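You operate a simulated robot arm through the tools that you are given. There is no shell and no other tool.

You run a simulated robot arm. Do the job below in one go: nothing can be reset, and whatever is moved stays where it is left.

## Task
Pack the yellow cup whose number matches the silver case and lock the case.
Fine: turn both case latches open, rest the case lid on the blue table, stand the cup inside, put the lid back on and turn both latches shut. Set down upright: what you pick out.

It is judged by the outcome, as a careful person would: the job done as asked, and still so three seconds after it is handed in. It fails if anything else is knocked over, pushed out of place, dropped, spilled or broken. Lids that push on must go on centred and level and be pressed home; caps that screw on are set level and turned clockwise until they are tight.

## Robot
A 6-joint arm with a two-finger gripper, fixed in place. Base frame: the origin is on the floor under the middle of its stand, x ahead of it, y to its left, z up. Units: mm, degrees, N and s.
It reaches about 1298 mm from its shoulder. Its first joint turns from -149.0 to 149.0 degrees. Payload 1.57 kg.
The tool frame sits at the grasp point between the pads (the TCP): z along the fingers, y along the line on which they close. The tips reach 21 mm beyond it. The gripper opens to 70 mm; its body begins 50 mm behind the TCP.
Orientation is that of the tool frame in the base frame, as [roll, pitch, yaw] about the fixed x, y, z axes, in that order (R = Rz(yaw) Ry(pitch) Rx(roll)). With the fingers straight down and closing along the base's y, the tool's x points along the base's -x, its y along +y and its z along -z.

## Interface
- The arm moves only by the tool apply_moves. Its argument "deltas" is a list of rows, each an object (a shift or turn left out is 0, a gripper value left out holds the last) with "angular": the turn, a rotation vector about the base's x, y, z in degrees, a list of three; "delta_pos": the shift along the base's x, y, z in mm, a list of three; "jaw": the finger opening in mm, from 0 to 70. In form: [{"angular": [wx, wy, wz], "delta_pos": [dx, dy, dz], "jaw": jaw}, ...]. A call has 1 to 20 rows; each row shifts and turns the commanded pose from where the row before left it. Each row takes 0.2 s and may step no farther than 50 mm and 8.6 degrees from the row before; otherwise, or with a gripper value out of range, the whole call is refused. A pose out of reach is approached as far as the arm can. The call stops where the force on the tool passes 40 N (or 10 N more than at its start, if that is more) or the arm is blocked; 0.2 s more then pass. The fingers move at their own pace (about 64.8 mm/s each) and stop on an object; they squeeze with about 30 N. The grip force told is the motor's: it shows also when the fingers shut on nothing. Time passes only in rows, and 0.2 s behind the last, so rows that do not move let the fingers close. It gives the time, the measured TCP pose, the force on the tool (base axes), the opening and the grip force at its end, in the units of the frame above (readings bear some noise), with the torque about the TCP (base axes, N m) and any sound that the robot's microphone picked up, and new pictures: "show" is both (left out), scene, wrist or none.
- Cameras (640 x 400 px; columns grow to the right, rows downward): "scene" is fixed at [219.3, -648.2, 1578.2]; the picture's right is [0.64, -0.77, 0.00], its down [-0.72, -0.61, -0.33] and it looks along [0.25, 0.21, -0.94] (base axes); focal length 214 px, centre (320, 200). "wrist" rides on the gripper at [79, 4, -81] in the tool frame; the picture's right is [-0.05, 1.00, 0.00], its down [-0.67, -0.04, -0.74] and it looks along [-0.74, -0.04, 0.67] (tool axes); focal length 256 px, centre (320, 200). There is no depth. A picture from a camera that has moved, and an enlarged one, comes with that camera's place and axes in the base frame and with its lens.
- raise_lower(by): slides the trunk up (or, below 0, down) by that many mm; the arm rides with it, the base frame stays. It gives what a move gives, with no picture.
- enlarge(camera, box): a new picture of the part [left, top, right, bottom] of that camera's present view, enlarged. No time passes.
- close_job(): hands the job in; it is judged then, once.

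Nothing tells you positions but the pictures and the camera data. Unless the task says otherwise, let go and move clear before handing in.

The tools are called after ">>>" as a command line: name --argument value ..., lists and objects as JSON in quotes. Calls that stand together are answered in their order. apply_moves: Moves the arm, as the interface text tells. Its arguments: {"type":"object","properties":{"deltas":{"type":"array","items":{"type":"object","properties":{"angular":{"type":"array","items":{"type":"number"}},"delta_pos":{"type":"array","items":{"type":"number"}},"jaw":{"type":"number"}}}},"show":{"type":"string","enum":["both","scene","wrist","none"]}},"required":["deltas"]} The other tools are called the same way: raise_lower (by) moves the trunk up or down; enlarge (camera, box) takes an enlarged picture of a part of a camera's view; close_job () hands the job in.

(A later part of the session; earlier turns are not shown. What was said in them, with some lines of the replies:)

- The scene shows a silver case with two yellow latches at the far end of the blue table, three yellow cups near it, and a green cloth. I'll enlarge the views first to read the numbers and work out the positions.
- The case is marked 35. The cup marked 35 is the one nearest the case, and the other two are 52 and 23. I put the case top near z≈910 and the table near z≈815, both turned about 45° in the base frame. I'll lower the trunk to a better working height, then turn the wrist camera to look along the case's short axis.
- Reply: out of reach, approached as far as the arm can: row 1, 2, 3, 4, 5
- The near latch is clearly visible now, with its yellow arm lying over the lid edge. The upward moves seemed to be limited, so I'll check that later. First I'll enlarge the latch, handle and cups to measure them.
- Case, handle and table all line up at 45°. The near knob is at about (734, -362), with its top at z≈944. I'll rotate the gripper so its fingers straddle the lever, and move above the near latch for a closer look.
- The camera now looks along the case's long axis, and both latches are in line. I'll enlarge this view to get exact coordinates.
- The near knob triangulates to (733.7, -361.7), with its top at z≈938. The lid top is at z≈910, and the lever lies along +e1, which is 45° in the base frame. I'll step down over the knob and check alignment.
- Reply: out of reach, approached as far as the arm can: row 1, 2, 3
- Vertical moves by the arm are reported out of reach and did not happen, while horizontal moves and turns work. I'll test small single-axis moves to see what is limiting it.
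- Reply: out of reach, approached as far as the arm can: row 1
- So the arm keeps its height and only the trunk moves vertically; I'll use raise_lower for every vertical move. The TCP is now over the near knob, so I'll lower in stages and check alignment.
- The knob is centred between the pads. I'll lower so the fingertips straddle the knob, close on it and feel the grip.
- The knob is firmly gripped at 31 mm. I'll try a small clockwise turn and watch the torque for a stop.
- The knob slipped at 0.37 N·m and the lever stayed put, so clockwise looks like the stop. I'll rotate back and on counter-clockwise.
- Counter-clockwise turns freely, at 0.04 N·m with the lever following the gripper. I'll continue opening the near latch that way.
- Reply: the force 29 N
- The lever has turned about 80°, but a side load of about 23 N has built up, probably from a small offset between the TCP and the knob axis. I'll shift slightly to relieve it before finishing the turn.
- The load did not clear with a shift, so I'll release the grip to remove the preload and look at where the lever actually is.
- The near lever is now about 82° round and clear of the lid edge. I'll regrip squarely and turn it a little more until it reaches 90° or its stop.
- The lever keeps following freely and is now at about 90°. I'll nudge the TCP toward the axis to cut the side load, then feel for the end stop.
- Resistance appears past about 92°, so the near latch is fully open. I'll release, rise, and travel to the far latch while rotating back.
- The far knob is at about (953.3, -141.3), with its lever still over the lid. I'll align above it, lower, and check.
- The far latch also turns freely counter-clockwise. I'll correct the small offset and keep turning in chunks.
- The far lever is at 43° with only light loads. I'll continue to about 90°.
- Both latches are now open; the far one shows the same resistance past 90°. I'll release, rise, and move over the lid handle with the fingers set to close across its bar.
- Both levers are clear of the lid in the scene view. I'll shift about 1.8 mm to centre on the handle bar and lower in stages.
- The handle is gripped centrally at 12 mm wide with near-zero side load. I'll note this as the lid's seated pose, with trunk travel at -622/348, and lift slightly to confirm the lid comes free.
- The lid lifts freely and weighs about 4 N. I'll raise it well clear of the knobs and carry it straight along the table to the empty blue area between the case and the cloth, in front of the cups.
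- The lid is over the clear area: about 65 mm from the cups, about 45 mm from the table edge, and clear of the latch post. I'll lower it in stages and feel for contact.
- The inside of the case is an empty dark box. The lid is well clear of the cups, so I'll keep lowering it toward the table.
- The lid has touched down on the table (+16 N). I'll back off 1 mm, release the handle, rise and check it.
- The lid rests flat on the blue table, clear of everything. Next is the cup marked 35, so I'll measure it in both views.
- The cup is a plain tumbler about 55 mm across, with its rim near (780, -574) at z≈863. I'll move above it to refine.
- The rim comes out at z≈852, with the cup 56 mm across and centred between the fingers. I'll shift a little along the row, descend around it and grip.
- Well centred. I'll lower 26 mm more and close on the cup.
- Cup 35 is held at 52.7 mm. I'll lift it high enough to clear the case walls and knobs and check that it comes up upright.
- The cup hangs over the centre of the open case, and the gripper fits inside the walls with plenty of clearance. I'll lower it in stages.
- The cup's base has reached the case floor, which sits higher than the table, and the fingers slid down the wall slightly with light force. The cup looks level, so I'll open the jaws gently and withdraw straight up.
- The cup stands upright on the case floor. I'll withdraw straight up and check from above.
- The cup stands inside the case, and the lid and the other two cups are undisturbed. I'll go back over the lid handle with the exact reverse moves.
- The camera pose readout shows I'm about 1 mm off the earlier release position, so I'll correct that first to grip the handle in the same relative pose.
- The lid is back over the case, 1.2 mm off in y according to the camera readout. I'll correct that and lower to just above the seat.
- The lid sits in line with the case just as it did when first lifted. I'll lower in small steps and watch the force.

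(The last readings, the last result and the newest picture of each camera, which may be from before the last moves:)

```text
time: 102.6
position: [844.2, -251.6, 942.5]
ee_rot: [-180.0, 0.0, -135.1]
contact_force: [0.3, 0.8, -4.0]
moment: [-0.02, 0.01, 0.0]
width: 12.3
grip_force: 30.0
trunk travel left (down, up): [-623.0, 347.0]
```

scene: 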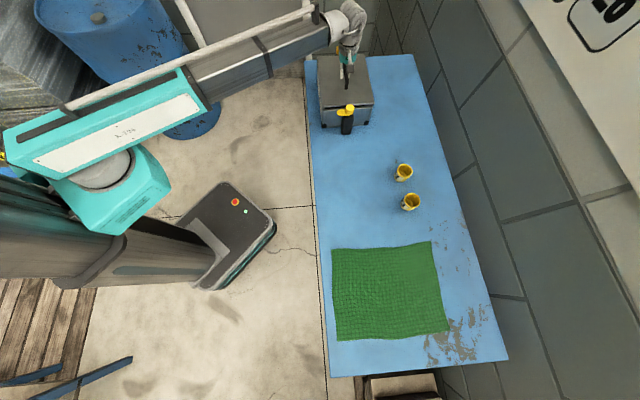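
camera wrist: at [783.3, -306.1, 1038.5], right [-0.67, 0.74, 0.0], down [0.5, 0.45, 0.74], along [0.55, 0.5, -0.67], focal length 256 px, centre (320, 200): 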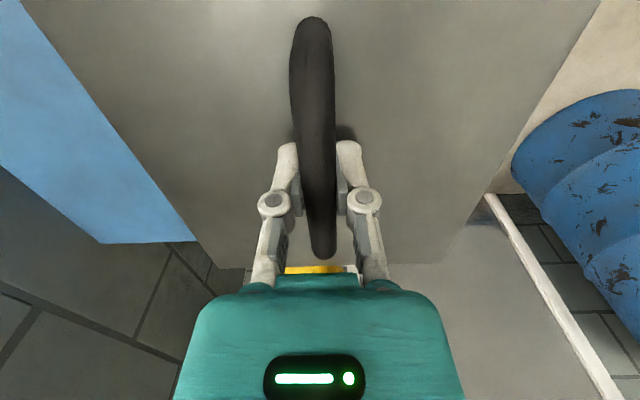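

>>> raise_lower --by -1

>>> raise_lower --by -1

>>> enlarge --camera "scene" --box '[300, 40, 390, 130]'

```text
time: 103.1
position: [844.2, -252.5, 941.4]
ee_rot: [180.0, -0.1, -134.9]
contact_force: [3.1, -1.4, 3.4]
moment: [-0.08, 0.07, -0.02]
width: 12.3
grip_force: 29.9
trunk travel left (down, up): [-622.0, 348.0]
```

```text
time: 103.6
position: [843.1, -251.3, 942.0]
ee_rot: [-180.0, 0.0, -135.1]
contact_force: [7.2, -0.8, 16.7]
moment: [-0.1, 0.13, -0.02]
width: 12.5
grip_force: 29.9
trunk travel left (down, up): [-621.0, 349.0]
```

```text
4.44 times, centred on (345, 85) of scene
camera zoom: at [219.3, -648.2, 1578.2], right [0.64, -0.77, 0.0], down [-0.72, -0.61, -0.33], along [0.25, 0.21, -0.94], focal length 953 px, centre (209, 711)
```

zoom: 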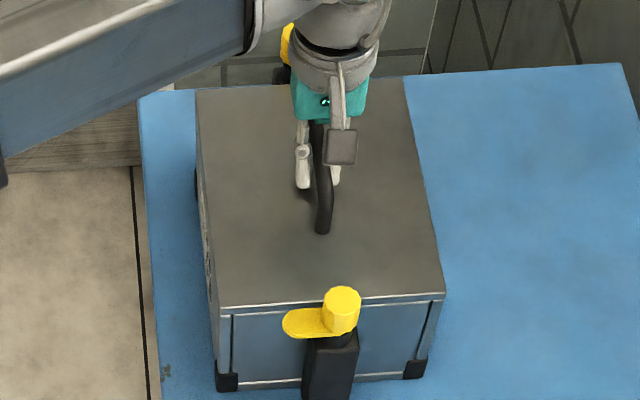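

The lid made contact at exactly the original seated height and looks flush. I'll press a touch more to be sure, then relieve and let go.

>>> raise_lower --by -0.5

>>> raise_lower --by 1.5

>>> apply_moves --deltas '[{"jaw": 20}, {"jaw": 45}, {"jaw": 70}, {"jaw": 70}]' --show "none"

>>> raise_lower --by 90

>>> apply_moves --deltas '[{"delta_pos": [0, 0, 0]}]'

>>> enlarge --camera "scene" --box '[300, 40, 390, 130]'

>>> enlarge --camera "wrist" --box '[140, 0, 500, 240]'

```text
time: 104.1
position: [842.4, -252.2, 940.2]
ee_rot: [180.0, 0.0, -135.1]
contact_force: [6.5, -2.2, 18.7]
moment: [0.06, 0.0, -0.02]
width: 12.3
grip_force: 29.9
trunk travel left (down, up): [-621.0, 349.0]
```

```text
time: 104.6
position: [844.2, -251.8, 940.7]
ee_rot: [179.9, -0.1, -135.0]
contact_force: [0.7, 0.5, -3.8]
moment: [-0.01, 0.03, 0.0]
width: 12.2
grip_force: 29.4
trunk travel left (down, up): [-622.0, 348.0]
```

```text
time: 105.6
position: [844.4, -252.0, 941.8]
ee_rot: [180.0, 0.0, -135.1]
contact_force: [0.4, 0.6, 0.3]
moment: [-0.01, 0.01, 0.01]
width: 69.9
grip_force: 0.1
trunk travel left (down, up): [-622.0, 348.0]
```

```text
time: 106.9
position: [844.1, -252.7, 1031.4]
ee_rot: [180.0, -0.1, -135.0]
contact_force: [-0.7, -0.3, -0.5]
moment: [0.0, -0.01, 0.0]
width: 69.9
grip_force: 0.1
trunk travel left (down, up): [-712.0, 258.0]
```

```text
time: 107.3
position: [843.1, -250.8, 1030.8]
ee_rot: [180.0, 0.1, -134.9]
contact_force: [-0.1, 0.4, 0.4]
moment: [0.04, -0.01, -0.04]
width: 70.1
grip_force: 0.2
trunk travel left (down, up): [-712.0, 258.0]
camera wrist: at [783.4, -305.8, 1112.7], right [-0.67, 0.74, 0.0], down [0.5, 0.45, 0.74], along [0.55, 0.5, -0.67], focal length 256 px, centre (320, 200)
```

scene: 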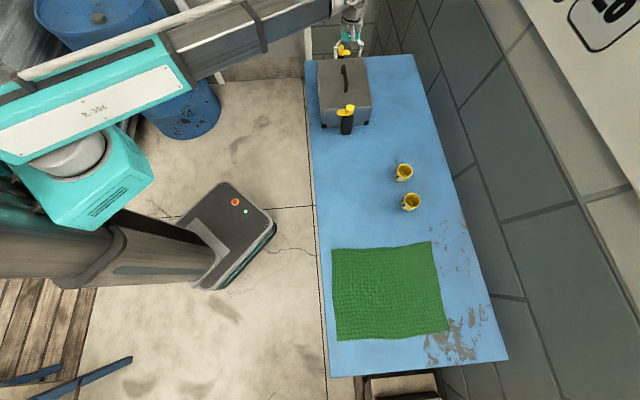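
wrist: 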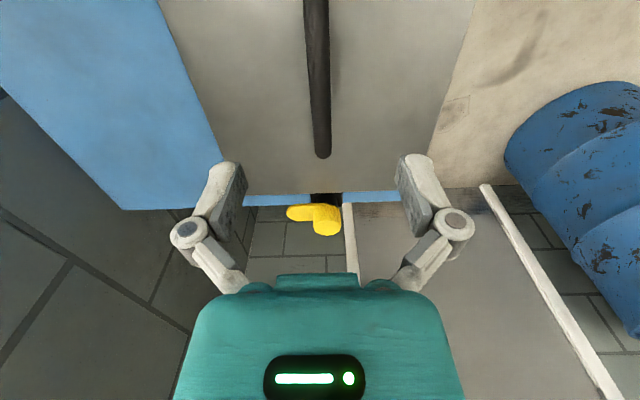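

```text
4.44 times, centred on (345, 85) of scene
camera zoom: at [219.3, -648.2, 1578.2], right [0.64, -0.77, 0.0], down [-0.72, -0.61, -0.33], along [0.25, 0.21, -0.94], focal length 953 px, centre (209, 711)
```

zoom: 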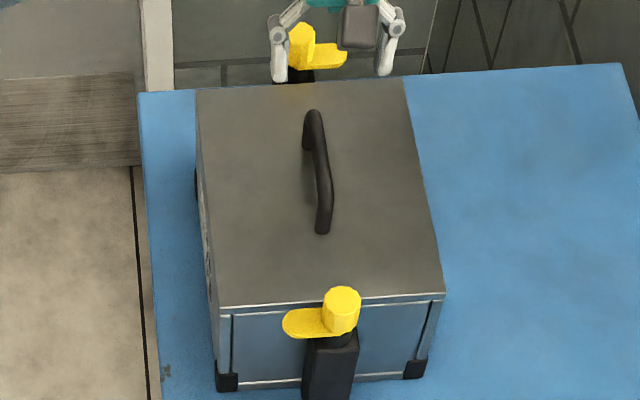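

```text
1.67 times, centred on (320, 120) of wrist
camera zoom: at [783.4, -305.8, 1112.7], right [-0.67, 0.74, 0.0], down [0.5, 0.45, 0.74], along [0.55, 0.5, -0.67], focal length 427 px, centre (320, 333)
```

zoom: 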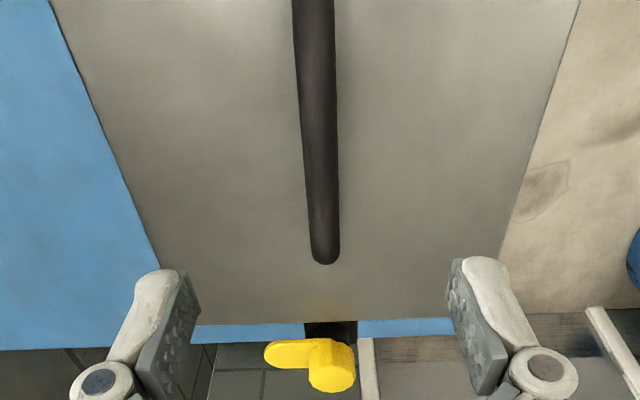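

The lid is back on, flush and centred, matching the original picture. Now for the far latch: I'll move over its knob, turning the gripper to straddle the open lever.

>>> apply_moves --deltas '[{"angular": [0, 0, 7.5], "delta_pos": [9.27, 9.25, 0]}, {"angular": [0, 0, 7.5], "delta_pos": [9.27, 9.25, 0]}, {"angular": [0, 0, 7.5], "delta_pos": [9.27, 9.25, 0]}, {"angular": [0, 0, 7.5], "delta_pos": [9.27, 9.25, 0]}, {"angular": [0, 0, 7.5], "delta_pos": [9.27, 9.25, 0]}, {"angular": [0, 0, 7.5], "delta_pos": [9.27, 9.25, 0]}, {"angular": [0, 0, 7.5], "delta_pos": [9.27, 9.25, 0]}, {"angular": [0, 0, 7.5], "delta_pos": [9.27, 9.25, 0]}, {"angular": [0, 0, 7.5], "delta_pos": [9.27, 9.25, 0]}, {"angular": [0, 0, 7.5], "delta_pos": [9.27, 9.25, 0]}, {"angular": [0, 0, 7.5], "delta_pos": [9.27, 9.25, 0]}, {"angular": [0, 0, 7.5], "delta_pos": [9.27, 9.25, 0]}, {"delta_pos": [0, 0, 0]}]' --show "none"

>>> raise_lower --by -55

>>> apply_moves --deltas '[{"delta_pos": [0, 0, 0]}]'

>>> enlarge --camera "wrist" --box '[220, 40, 420, 200]'

```text
time: 110.1
position: [955.6, -140.5, 1030.7]
ee_rot: [180.0, 0.0, -44.9]
contact_force: [-0.6, -0.3, 0.3]
moment: [0.0, 0.01, 0.04]
width: 69.9
grip_force: 0.1
trunk travel left (down, up): [-712.0, 258.0]
```

```text
time: 111.0
position: [956.0, -140.6, 976.2]
ee_rot: [179.9, 0.1, -44.9]
contact_force: [0.9, 1.2, 0.2]
moment: [0.0, -0.01, -0.02]
width: 70.0
grip_force: 0.1
trunk travel left (down, up): [-657.0, 313.0]
```

```text
time: 111.4
position: [956.4, -140.5, 975.5]
ee_rot: [180.0, 0.0, -45.0]
contact_force: [0.5, 0.0, 0.7]
moment: [0.0, -0.01, 0.01]
width: 70.2
grip_force: 0.1
trunk travel left (down, up): [-657.0, 313.0]
camera wrist: at [1007.0, -201.1, 1057.7], right [-0.74, -0.67, 0.0], down [-0.45, 0.5, 0.74], along [-0.5, 0.55, -0.67], focal length 256 px, centre (320, 200)
```

scene: 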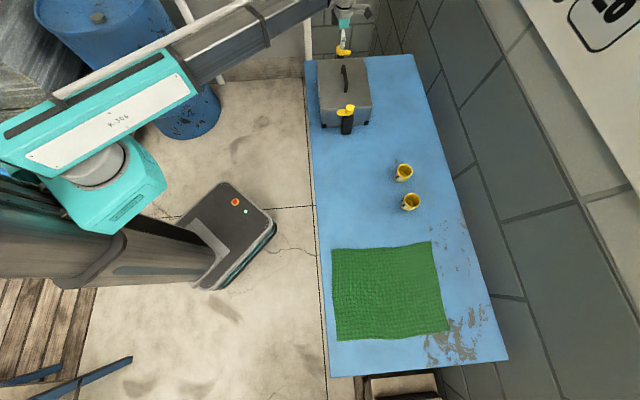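
wrist: 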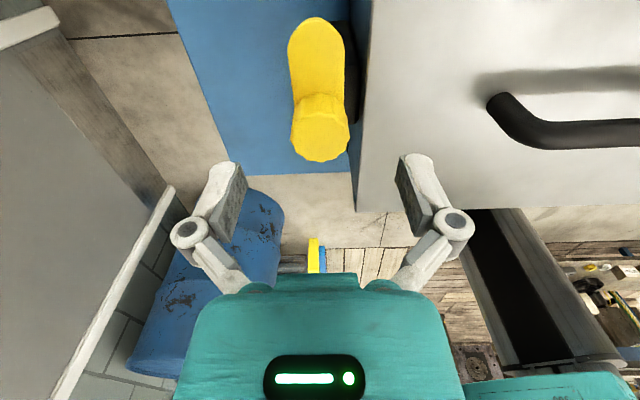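

```text
2.50 times, centred on (320, 120) of wrist
camera zoom: at [1007.0, -201.1, 1057.7], right [-0.74, -0.67, 0.0], down [-0.45, 0.5, 0.74], along [-0.5, 0.55, -0.67], focal length 640 px, centre (320, 400)
```

zoom: 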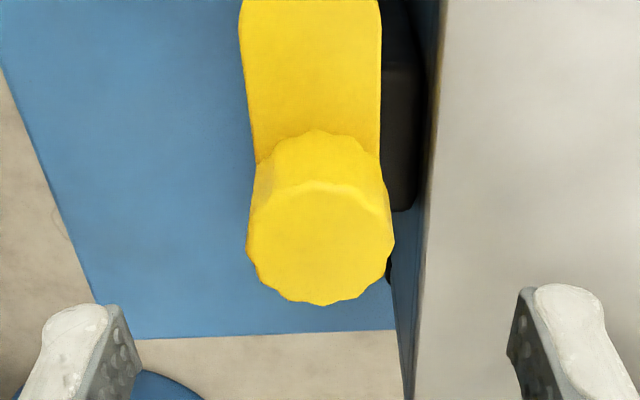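

The knob is well centred. I'll lower, grip, and turn it clockwise to shut, checking part way.

>>> raise_lower --by -35

>>> apply_moves --deltas '[{"jaw": 40}, {"jaw": 20}, {"jaw": 20}, {"jaw": 20}, {"jaw": 20}]' --show "none"

>>> apply_moves --deltas '[{"angular": [0, 0, -5]}, {"angular": [0, 0, -7]}, {"angular": [0, 0, -7]}, {"angular": [0, 0, -7]}, {"angular": [0, 0, -7]}, {"angular": [0, 0, -7]}, {"angular": [0, 0, -5]}, {"delta_pos": [0, 0, 0]}]'

>>> enlarge --camera "wrist" --box '[220, 40, 420, 200]'

```text
time: 112.2
position: [955.3, -140.6, 941.1]
ee_rot: [180.0, -0.1, -45.1]
contact_force: [-0.5, 0.2, 0.5]
moment: [0.0, -0.02, 0.0]
width: 69.8
grip_force: 0.1
trunk travel left (down, up): [-622.0, 348.0]
```

```text
time: 113.4
position: [956.1, -141.0, 941.0]
ee_rot: [-180.0, 0.0, -45.0]
contact_force: [2.3, 0.6, 2.4]
moment: [0.05, -0.02, -0.01]
width: 30.6
grip_force: 32.2
trunk travel left (down, up): [-622.0, 348.0]
```

```text
time: 115.2
position: [955.3, -141.5, 941.7]
ee_rot: [179.9, 0.0, -90.2]
contact_force: [2.1, 1.5, 3.0]
moment: [-0.07, -0.06, -0.02]
width: 30.7
grip_force: 31.7
trunk travel left (down, up): [-622.0, 348.0]
camera wrist: at [949.3, -221.3, 1022.8], right [-1.0, 0.05, 0.0], down [0.04, 0.67, 0.74], along [0.04, 0.74, -0.67], focal length 256 px, centre (320, 200)
```

scene: 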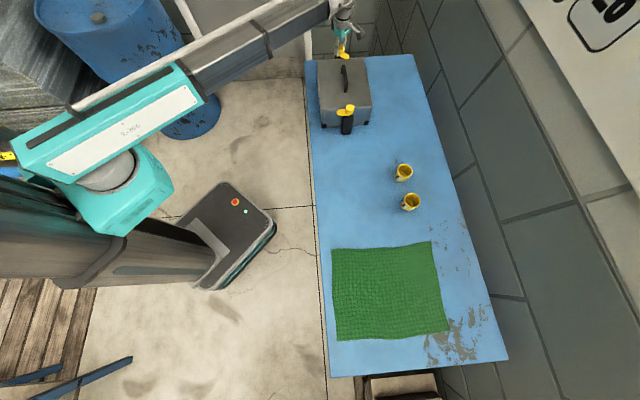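
wrist: 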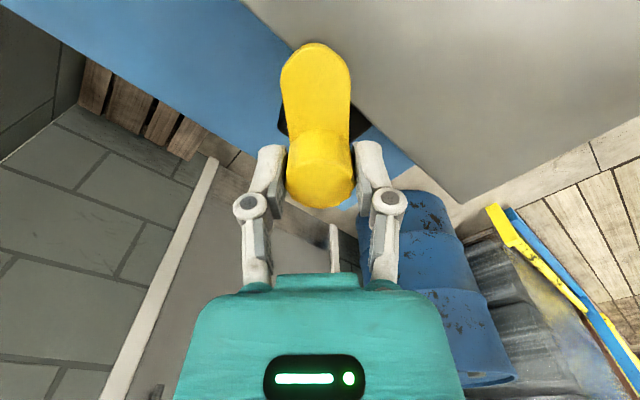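

```text
2.50 times, centred on (320, 120) of wrist
camera zoom: at [949.3, -221.3, 1022.8], right [-1.0, 0.05, 0.0], down [0.04, 0.67, 0.74], along [0.04, 0.74, -0.67], focal length 640 px, centre (320, 400)
```

zoom: 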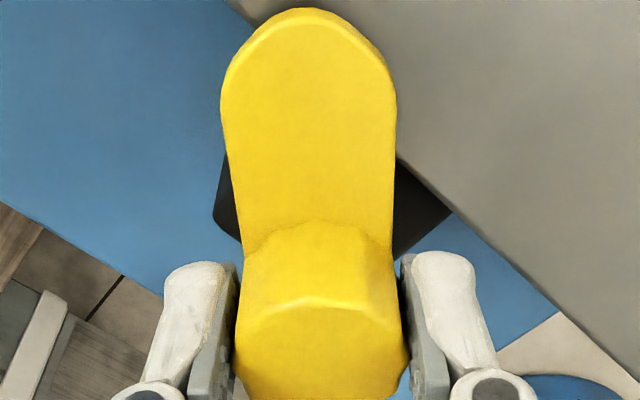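

It follows smoothly with very low loads. I'll turn the remaining 45° and then a bit more to feel the closed stop.

>>> apply_moves --deltas '[{"angular": [0, 0, -7]}, {"angular": [0, 0, -7]}, {"angular": [0, 0, -7]}, {"angular": [0, 0, -7]}, {"angular": [0, 0, -7]}, {"angular": [0, 0, -7]}, {"angular": [0, 0, -2]}, {"delta_pos": [0, 0, 0]}]' --show "none"

>>> apply_moves --deltas '[{"angular": [0, 0, -3]}, {"angular": [0, 0, -3]}, {"delta_pos": [0, 0, 0]}]'

>>> enlarge --camera "wrist" --box '[220, 40, 420, 200]'

```text
time: 117.0
position: [955.3, -141.1, 941.3]
ee_rot: [179.9, 0.0, -134.1]
contact_force: [1.5, 4.7, 2.5]
moment: [0.05, 0.19, -0.06]
width: 30.7
grip_force: 32.0
trunk travel left (down, up): [-622.0, 348.0]
```

```text
time: 117.8
position: [954.5, -141.4, 940.2]
ee_rot: [179.9, -0.2, -140.1]
contact_force: [-5.7, 0.7, -3.2]
moment: [-0.02, 0.14, 0.17]
width: 30.6
grip_force: 32.2
trunk travel left (down, up): [-622.0, 348.0]
camera wrist: at [889.4, -190.0, 1022.9], right [-0.6, 0.8, 0.0], down [0.53, 0.4, 0.74], along [0.6, 0.45, -0.67], focal length 256 px, centre (320, 200)
```

scene: 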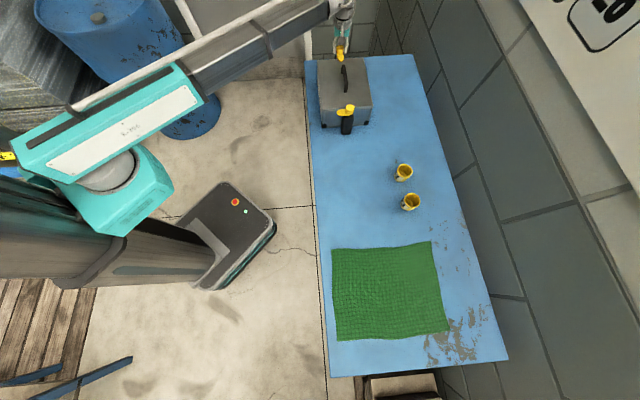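
wrist: 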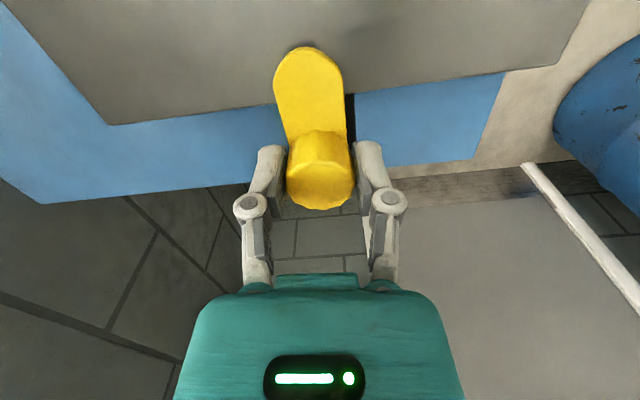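

```text
2.50 times, centred on (320, 120) of wrist
camera zoom: at [889.4, -190.0, 1022.9], right [-0.6, 0.8, 0.0], down [0.53, 0.4, 0.74], along [0.6, 0.45, -0.67], focal length 640 px, centre (320, 400)
```

zoom: 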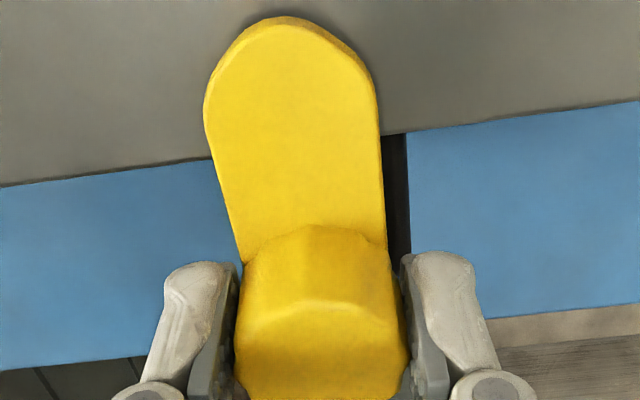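

The lever has stopped against its closed end while the gripper slipped about 5° past, so the far latch is shut. I'll release, rise and check it.

>>> apply_moves --deltas '[{"jaw": 50}, {"jaw": 70}, {"jaw": 70}]' --show "none"

>>> raise_lower --by 90

>>> apply_moves --deltas '[{"angular": [0, 0, 5]}, {"delta_pos": [0, 0, 0]}]'

>>> enlarge --camera "wrist" --box '[220, 0, 420, 140]'

>>> enlarge --camera "scene" --box '[300, 30, 390, 130]'

```text
time: 118.6
position: [954.6, -141.5, 941.3]
ee_rot: [179.9, 0.0, -140.0]
contact_force: [-0.6, 0.1, 0.4]
moment: [-0.01, 0.02, -0.03]
width: 69.9
grip_force: 0.2
trunk travel left (down, up): [-622.0, 348.0]
```

```text
time: 119.9
position: [955.0, -141.5, 1029.8]
ee_rot: [179.9, -0.1, -140.1]
contact_force: [0.3, 0.4, -0.7]
moment: [0.04, 0.04, 0.01]
width: 70.0
grip_force: 0.0
trunk travel left (down, up): [-712.0, 258.0]
```

```text
time: 120.5
position: [955.2, -141.3, 1030.1]
ee_rot: [180.0, 0.0, -135.0]
contact_force: [0.4, 0.7, 0.0]
moment: [-0.02, 0.01, 0.0]
width: 70.1
grip_force: 0.1
trunk travel left (down, up): [-712.0, 258.0]
camera wrist: at [894.6, -195.1, 1112.7], right [-0.67, 0.74, 0.0], down [0.5, 0.45, 0.74], along [0.55, 0.5, -0.67], focal length 256 px, centre (320, 200)
```

scene: 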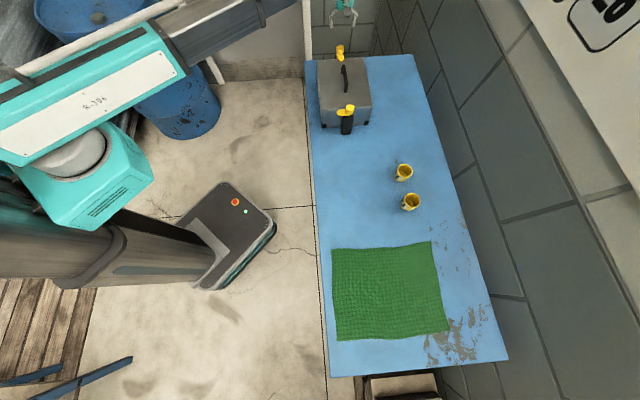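
wrist: 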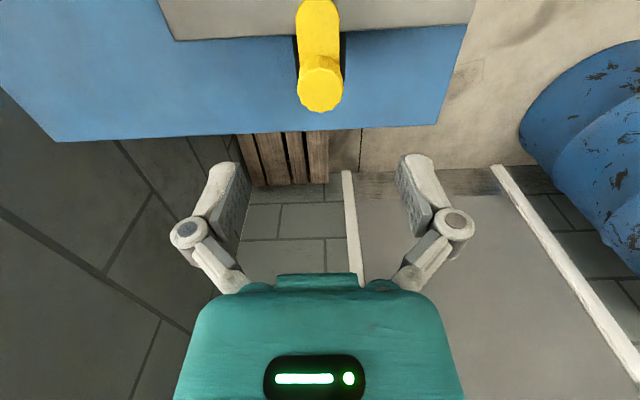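

```text
2.86 times, centred on (320, 70) of wrist
camera zoom: at [894.6, -195.1, 1112.7], right [-0.67, 0.74, 0.0], down [0.5, 0.45, 0.74], along [0.55, 0.5, -0.67], focal length 731 px, centre (320, 571)
```

zoom: 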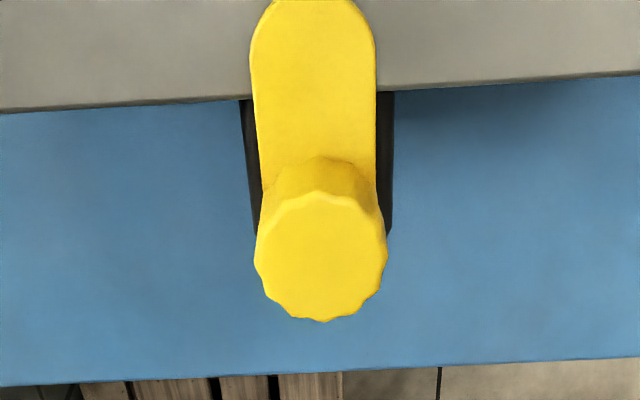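

```text
4.00 times, centred on (345, 80) of scene
camera zoom: at [219.3, -648.2, 1578.2], right [0.64, -0.77, 0.0], down [-0.72, -0.61, -0.33], along [0.25, 0.21, -0.94], focal length 858 px, centre (220, 680)
```

zoom: 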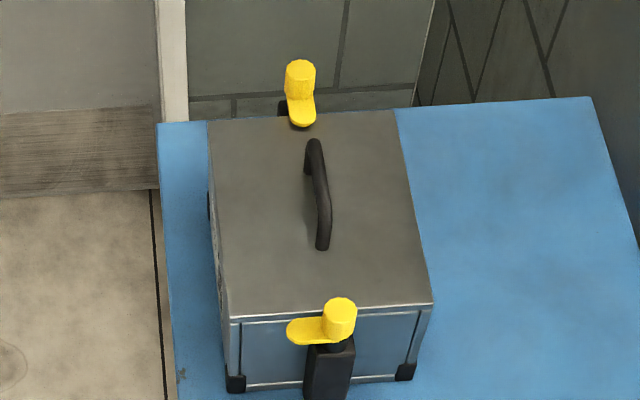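

The far latch is shut and matches its original position. I'll move to the near latch, again turning the gripper to straddle the open lever.

>>> apply_moves --deltas '[{"angular": [0, 0, 7.5], "delta_pos": [-18.37, -18.43, 0]}, {"angular": [0, 0, 7.5], "delta_pos": [-18.37, -18.43, 0]}, {"angular": [0, 0, 7.5], "delta_pos": [-18.37, -18.43, 0]}, {"angular": [0, 0, 7.5], "delta_pos": [-18.37, -18.43, 0]}, {"angular": [0, 0, 7.5], "delta_pos": [-18.37, -18.43, 0]}, {"angular": [0, 0, 7.5], "delta_pos": [-18.37, -18.43, 0]}, {"angular": [0, 0, 7.5], "delta_pos": [-18.37, -18.43, 0]}, {"angular": [0, 0, 7.5], "delta_pos": [-18.37, -18.43, 0]}, {"angular": [0, 0, 7.5], "delta_pos": [-18.37, -18.43, 0]}, {"angular": [0, 0, 7.5], "delta_pos": [-18.37, -18.43, 0]}, {"angular": [0, 0, 7.5], "delta_pos": [-18.37, -18.43, 0]}, {"angular": [0, 0, 7.5], "delta_pos": [-18.37, -18.43, 0]}, {"delta_pos": [0, 0, 0]}]' --show "none"

>>> raise_lower --by -55

>>> apply_moves --deltas '[{"delta_pos": [0, 0, 0]}]'

>>> enlarge --camera "wrist" --box '[220, 40, 420, 200]'

```text
time: 123.3
position: [732.2, -362.6, 1031.3]
ee_rot: [-180.0, 0.0, -44.9]
contact_force: [0.7, -0.4, -0.1]
moment: [-0.02, 0.02, 0.0]
width: 70.1
grip_force: 0.2
trunk travel left (down, up): [-712.0, 258.0]
```

```text
time: 124.2
position: [732.8, -361.6, 976.2]
ee_rot: [-179.9, 0.0, -45.0]
contact_force: [0.3, 0.0, -0.4]
moment: [-0.02, 0.01, 0.02]
width: 70.3
grip_force: 0.1
trunk travel left (down, up): [-657.0, 313.0]
```

```text
time: 124.6
position: [733.6, -362.6, 975.0]
ee_rot: [-180.0, 0.0, -45.0]
contact_force: [0.2, 0.1, 0.6]
moment: [0.01, 0.02, -0.03]
width: 70.1
grip_force: 0.2
trunk travel left (down, up): [-657.0, 313.0]
camera wrist: at [784.5, -422.1, 1057.7], right [-0.74, -0.67, 0.0], down [-0.45, 0.5, 0.74], along [-0.5, 0.55, -0.67], focal length 256 px, centre (320, 200)
```

scene: 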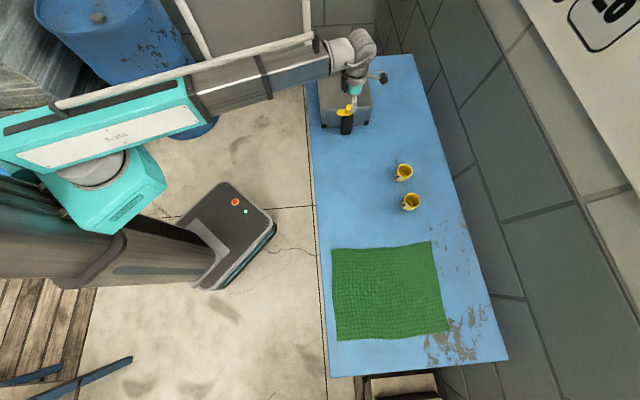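
wrist: 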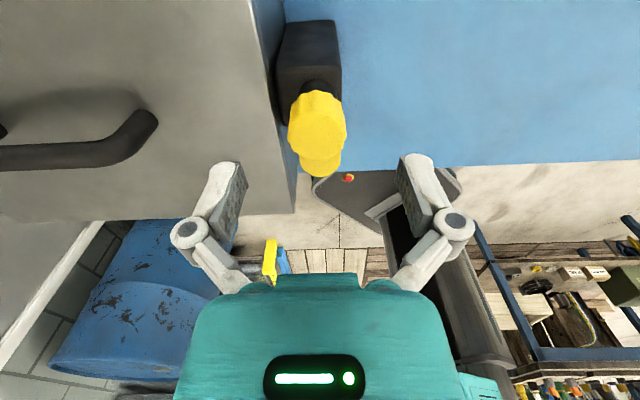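

```text
2.50 times, centred on (320, 120) of wrist
camera zoom: at [784.5, -422.1, 1057.7], right [-0.74, -0.67, 0.0], down [-0.45, 0.5, 0.74], along [-0.5, 0.55, -0.67], focal length 640 px, centre (320, 400)
```

zoom: 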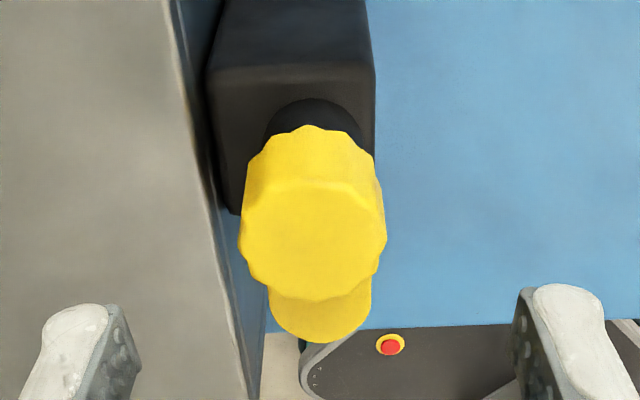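

The knob is about 2 mm off centre, and both the picture and the readings agree on that. I'll correct it, then lower, grip, and turn clockwise.

>>> apply_moves --deltas '[{"delta_pos": [2.1, 0.2, 0]}, {"delta_pos": [0, 0, 0]}]' --show "none"

>>> raise_lower --by -35

>>> apply_moves --deltas '[{"jaw": 40}, {"jaw": 20}, {"jaw": 20}, {"jaw": 20}, {"jaw": 20}]' --show "none"

>>> apply_moves --deltas '[{"angular": [0, 0, -5]}, {"angular": [0, 0, -7]}, {"angular": [0, 0, -7]}, {"angular": [0, 0, -7]}, {"angular": [0, 0, -7]}, {"angular": [0, 0, -7]}, {"angular": [0, 0, -5]}, {"delta_pos": [0, 0, 0]}]'

>>> enlarge --camera "wrist" --box '[220, 80, 420, 220]'

```text
time: 125.2
position: [734.5, -361.7, 976.8]
ee_rot: [-180.0, 0.0, -45.0]
contact_force: [-0.1, -0.2, -0.3]
moment: [0.01, 0.01, 0.05]
width: 70.0
grip_force: 0.1
trunk travel left (down, up): [-657.0, 313.0]
```

```text
time: 126.0
position: [735.2, -360.9, 940.4]
ee_rot: [180.0, 0.0, -45.0]
contact_force: [0.5, -0.2, 0.4]
moment: [0.01, -0.01, -0.04]
width: 70.0
grip_force: 0.0
trunk travel left (down, up): [-622.0, 348.0]
```

```text
time: 127.2
position: [734.8, -360.2, 941.2]
ee_rot: [-180.0, 0.0, -45.0]
contact_force: [2.9, 1.2, 4.9]
moment: [0.01, -0.15, 0.01]
width: 30.7
grip_force: 32.0
trunk travel left (down, up): [-622.0, 348.0]
```

```text
time: 129.0
position: [734.7, -361.6, 940.9]
ee_rot: [-180.0, 0.1, -90.2]
contact_force: [9.7, 1.8, 9.2]
moment: [0.11, -0.12, 0.01]
width: 30.9
grip_force: 32.1
trunk travel left (down, up): [-622.0, 348.0]
camera wrist: at [728.7, -441.5, 1022.9], right [-1.0, 0.05, 0.0], down [0.04, 0.67, 0.74], along [0.04, 0.74, -0.67], focal length 256 px, centre (320, 200)
```

scene: 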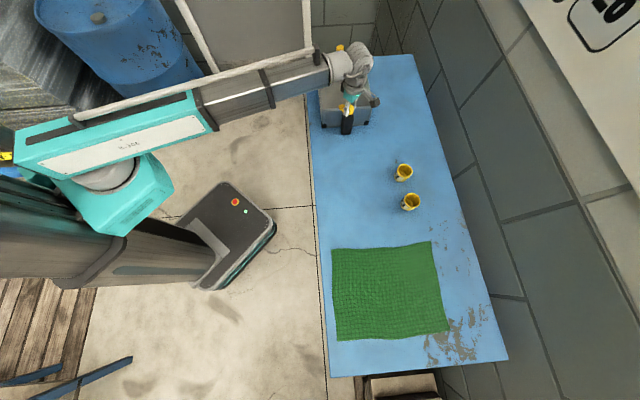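
wrist: 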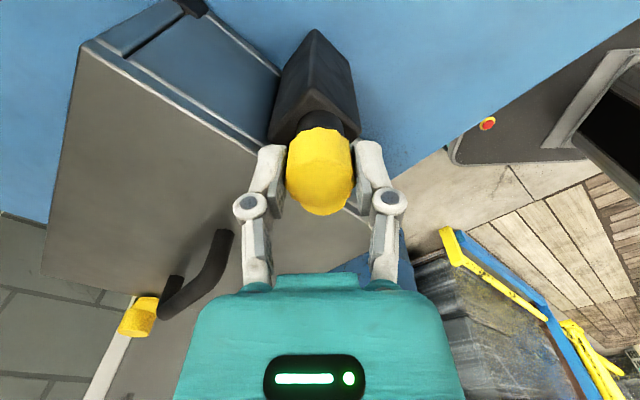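

```text
2.86 times, centred on (320, 150) of wrist
camera zoom: at [728.7, -441.5, 1022.9], right [-1.0, 0.05, 0.0], down [0.04, 0.67, 0.74], along [0.04, 0.74, -0.67], focal length 731 px, centre (320, 343)
```

zoom: 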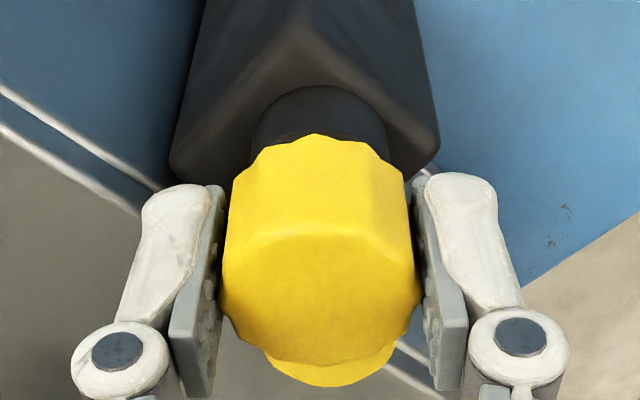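

It is half-way with low torque. I'll nudge to ease the small side load and turn the remaining 45°, then check for the closed stop.

>>> apply_moves --deltas '[{"delta_pos": [0.9, 0.2, 0]}, {"angular": [0, 0, -7]}, {"angular": [0, 0, -7]}, {"angular": [0, 0, -7]}, {"angular": [0, 0, -7]}, {"angular": [0, 0, -7]}, {"angular": [0, 0, -7]}, {"angular": [0, 0, -2]}, {"delta_pos": [0, 0, 0]}]' --show "none"

>>> apply_moves --deltas '[{"angular": [0, 0, -3]}, {"angular": [0, 0, -3]}, {"delta_pos": [0, 0, 0]}]'

>>> enlarge --camera "wrist" --box '[220, 80, 420, 220]'

```text
time: 131.0
position: [735.2, -362.0, 940.8]
ee_rot: [-180.0, -0.1, -134.1]
contact_force: [-8.0, 8.9, -8.2]
moment: [0.28, 0.09, -0.05]
width: 30.4
grip_force: 31.7
trunk travel left (down, up): [-622.0, 348.0]
```

```text
time: 131.8
position: [733.5, -361.8, 939.8]
ee_rot: [-179.9, 0.0, -140.0]
contact_force: [-13.1, 5.7, -5.7]
moment: [-0.08, 0.46, 0.11]
width: 30.6
grip_force: 32.1
trunk travel left (down, up): [-622.0, 348.0]
camera wrist: at [669.4, -410.1, 1023.3], right [-0.6, 0.8, 0.0], down [0.53, 0.4, 0.74], along [0.6, 0.45, -0.67], focal length 256 px, centre (320, 200)
```

scene: 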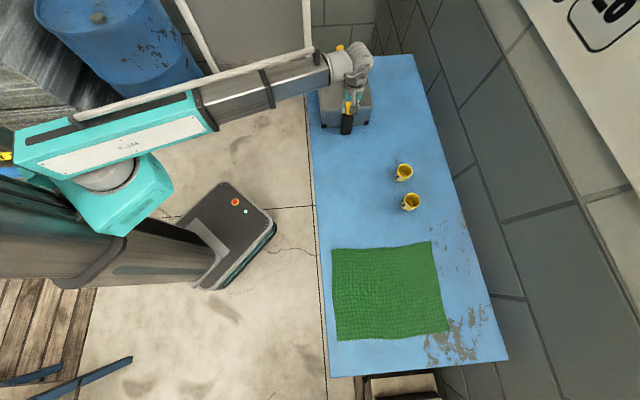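
wrist: 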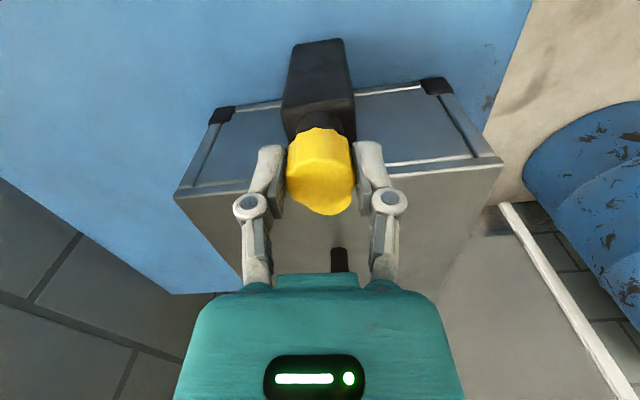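

```text
2.86 times, centred on (320, 150) of wrist
camera zoom: at [669.4, -410.1, 1023.3], right [-0.6, 0.8, 0.0], down [0.53, 0.4, 0.74], along [0.6, 0.45, -0.67], focal length 731 px, centre (320, 343)
```

zoom: 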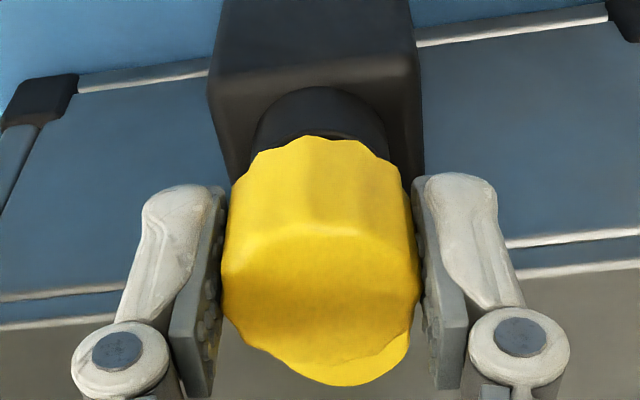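

The lever now lags the gripper the way it did at the original closed stop. I'll release, rise and inspect.

>>> apply_moves --deltas '[{"jaw": 50}, {"jaw": 70}, {"jaw": 70}]' --show "none"

>>> raise_lower --by 90

>>> apply_moves --deltas '[{"angular": [0, 0, 5]}, {"delta_pos": [0, 0, 0]}]'

>>> enlarge --camera "wrist" --box '[220, 0, 420, 140]'

>>> enlarge --camera "scene" --box '[300, 30, 390, 130]'

```text
time: 132.6
position: [736.3, -362.4, 940.0]
ee_rot: [179.9, 0.1, -140.0]
contact_force: [-0.4, -0.8, 0.1]
moment: [0.04, 0.02, 0.02]
width: 69.7
grip_force: 0.0
trunk travel left (down, up): [-622.0, 348.0]
```

```text
time: 133.9
position: [736.0, -361.0, 1030.8]
ee_rot: [180.0, -0.1, -140.0]
contact_force: [0.3, 0.6, 0.5]
moment: [-0.01, -0.02, 0.0]
width: 70.0
grip_force: 0.0
trunk travel left (down, up): [-712.0, 258.0]
```

```text
time: 134.5
position: [736.2, -362.1, 1030.6]
ee_rot: [-180.0, 0.0, -135.0]
contact_force: [1.4, 0.1, -0.3]
moment: [-0.01, -0.02, -0.02]
width: 70.3
grip_force: 0.1
trunk travel left (down, up): [-712.0, 258.0]
camera wrist: at [674.4, -415.6, 1112.7], right [-0.67, 0.74, 0.0], down [0.5, 0.45, 0.74], along [0.55, 0.5, -0.67], focal length 256 px, centre (320, 200)
```

scene: 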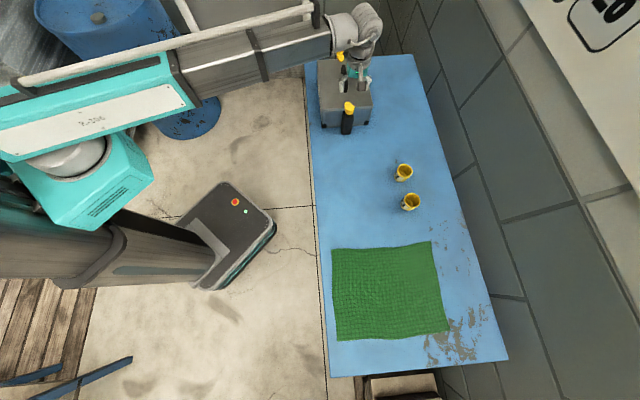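
wrist: 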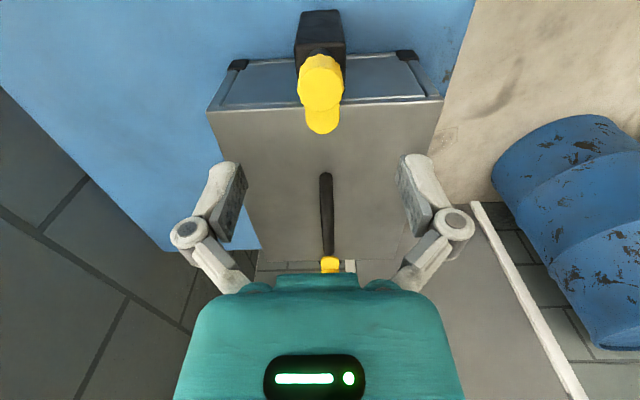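

```text
2.86 times, centred on (320, 70) of wrist
camera zoom: at [674.4, -415.6, 1112.7], right [-0.67, 0.74, 0.0], down [0.5, 0.45, 0.74], along [0.55, 0.5, -0.67], focal length 731 px, centre (320, 571)
```

zoom: 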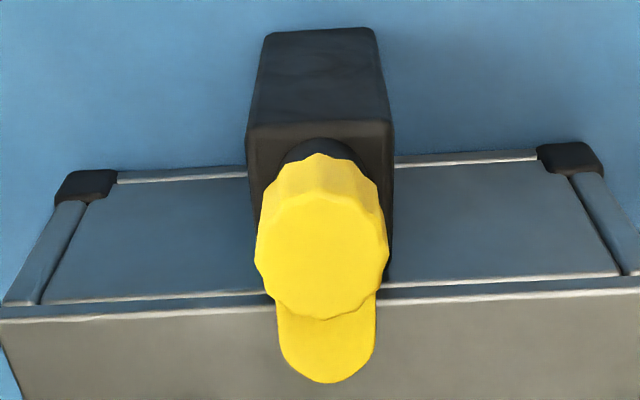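

```text
4.00 times, centred on (345, 80) of scene
camera zoom: at [219.3, -648.2, 1578.2], right [0.64, -0.77, 0.0], down [-0.72, -0.61, -0.33], along [0.25, 0.21, -0.94], focal length 858 px, centre (220, 680)
```

zoom: 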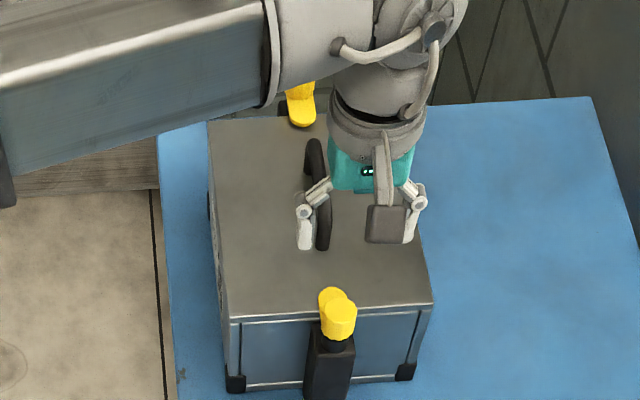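

Both latches are shut and match the starting pictures. I'll rise, move clear of the case, and take a last look at the whole scene.

>>> raise_lower --by 100

>>> apply_moves --deltas '[{"delta_pos": [-20, 20, 0]}, {"delta_pos": [-20, 20, 0]}, {"delta_pos": [-20, 20, 0]}, {"delta_pos": [-20, 20, 0]}, {"delta_pos": [0, 20, 0]}, {"delta_pos": [0, 20, 0]}, {"delta_pos": [0, 20, 0]}, {"delta_pos": [0, 0, 0]}]'

>>> enlarge --camera "scene" --box '[290, 30, 450, 230]'

>>> enlarge --camera "scene" --box '[300, 30, 390, 130]'

```text
time: 135.8
position: [735.7, -362.1, 1130.9]
ee_rot: [180.0, 0.0, -135.0]
contact_force: [-0.3, 0.3, 0.0]
moment: [0.0, 0.07, 0.01]
width: 70.0
grip_force: 0.2
trunk travel left (down, up): [-812.0, 158.0]
```

```text
time: 137.6
position: [655.6, -221.3, 1131.6]
ee_rot: [-180.0, -0.1, -135.0]
contact_force: [-0.4, 1.5, 0.3]
moment: [0.0, 0.0, 0.0]
width: 70.0
grip_force: 0.0
trunk travel left (down, up): [-812.0, 158.0]
camera wrist: at [595.6, -275.7, 1212.8], right [-0.67, 0.74, 0.0], down [0.5, 0.45, 0.74], along [0.55, 0.5, -0.67], focal length 256 px, centre (320, 200)
```

scene: 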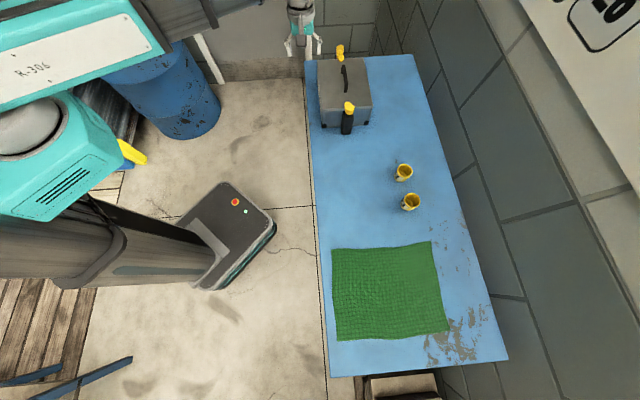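
wrist: 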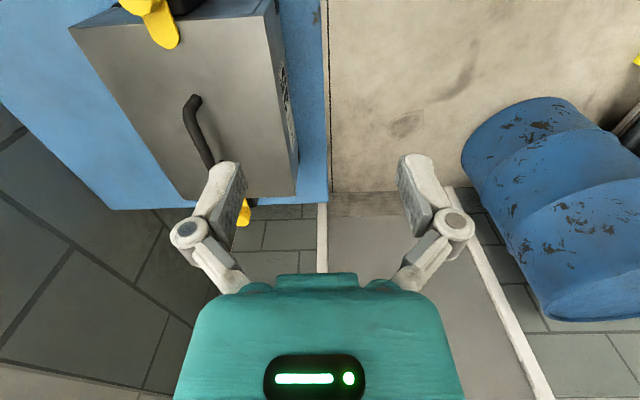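

```text
2.00 times, centred on (370, 130) of scene
camera zoom: at [219.3, -648.2, 1578.2], right [0.64, -0.77, 0.0], down [-0.72, -0.61, -0.33], along [0.25, 0.21, -0.94], focal length 429 px, centre (220, 340)
```

zoom: 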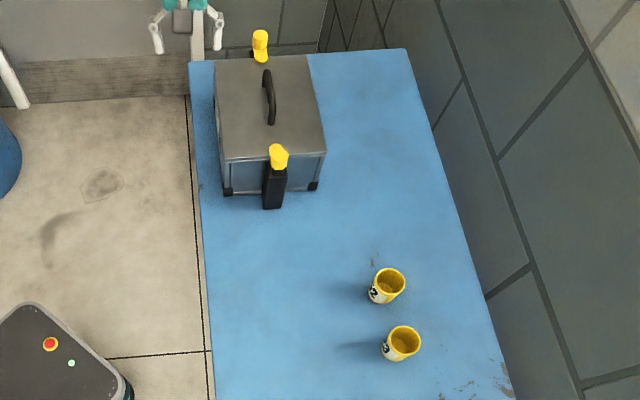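

```text
4.00 times, centred on (345, 80) of scene
camera zoom: at [219.3, -648.2, 1578.2], right [0.64, -0.77, 0.0], down [-0.72, -0.61, -0.33], along [0.25, 0.21, -0.94], focal length 858 px, centre (220, 680)
```

zoom: 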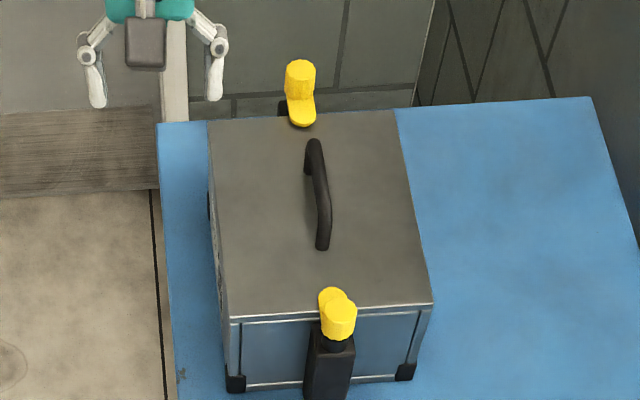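

The case is closed, its lid flush and both latches over the lid edge as at the start, with cup 35 inside. Cups 52 and 23 and the cloth have not moved, and the arm is clear, so I'm handing in the job.

>>> close_job

```text
The job is handed in.
```

Cup 35, the one matching the silver case's number, is packed standing upright inside the case. The lid is back on and both latches are turned shut.

- **Latches:** each was turned about 90° counter-clockwise to open. When closing, each was turned clockwise until it reached its stop, and both now sit as they did at the start.
- **Lid:** it rested on clear blue table while the cup went in, then went back on at the same height and position as before, pressed down with about 20 N.
- **Cup:** while being set down, it met the case floor sooner than I expected. It slid up about 8 mm in the fingers under a light load (around 12 N). It looked level and undamaged when I let go.
- **Everything else:** cups 52 and 23 and the green cloth are where they were, and the arm is clear of the case.
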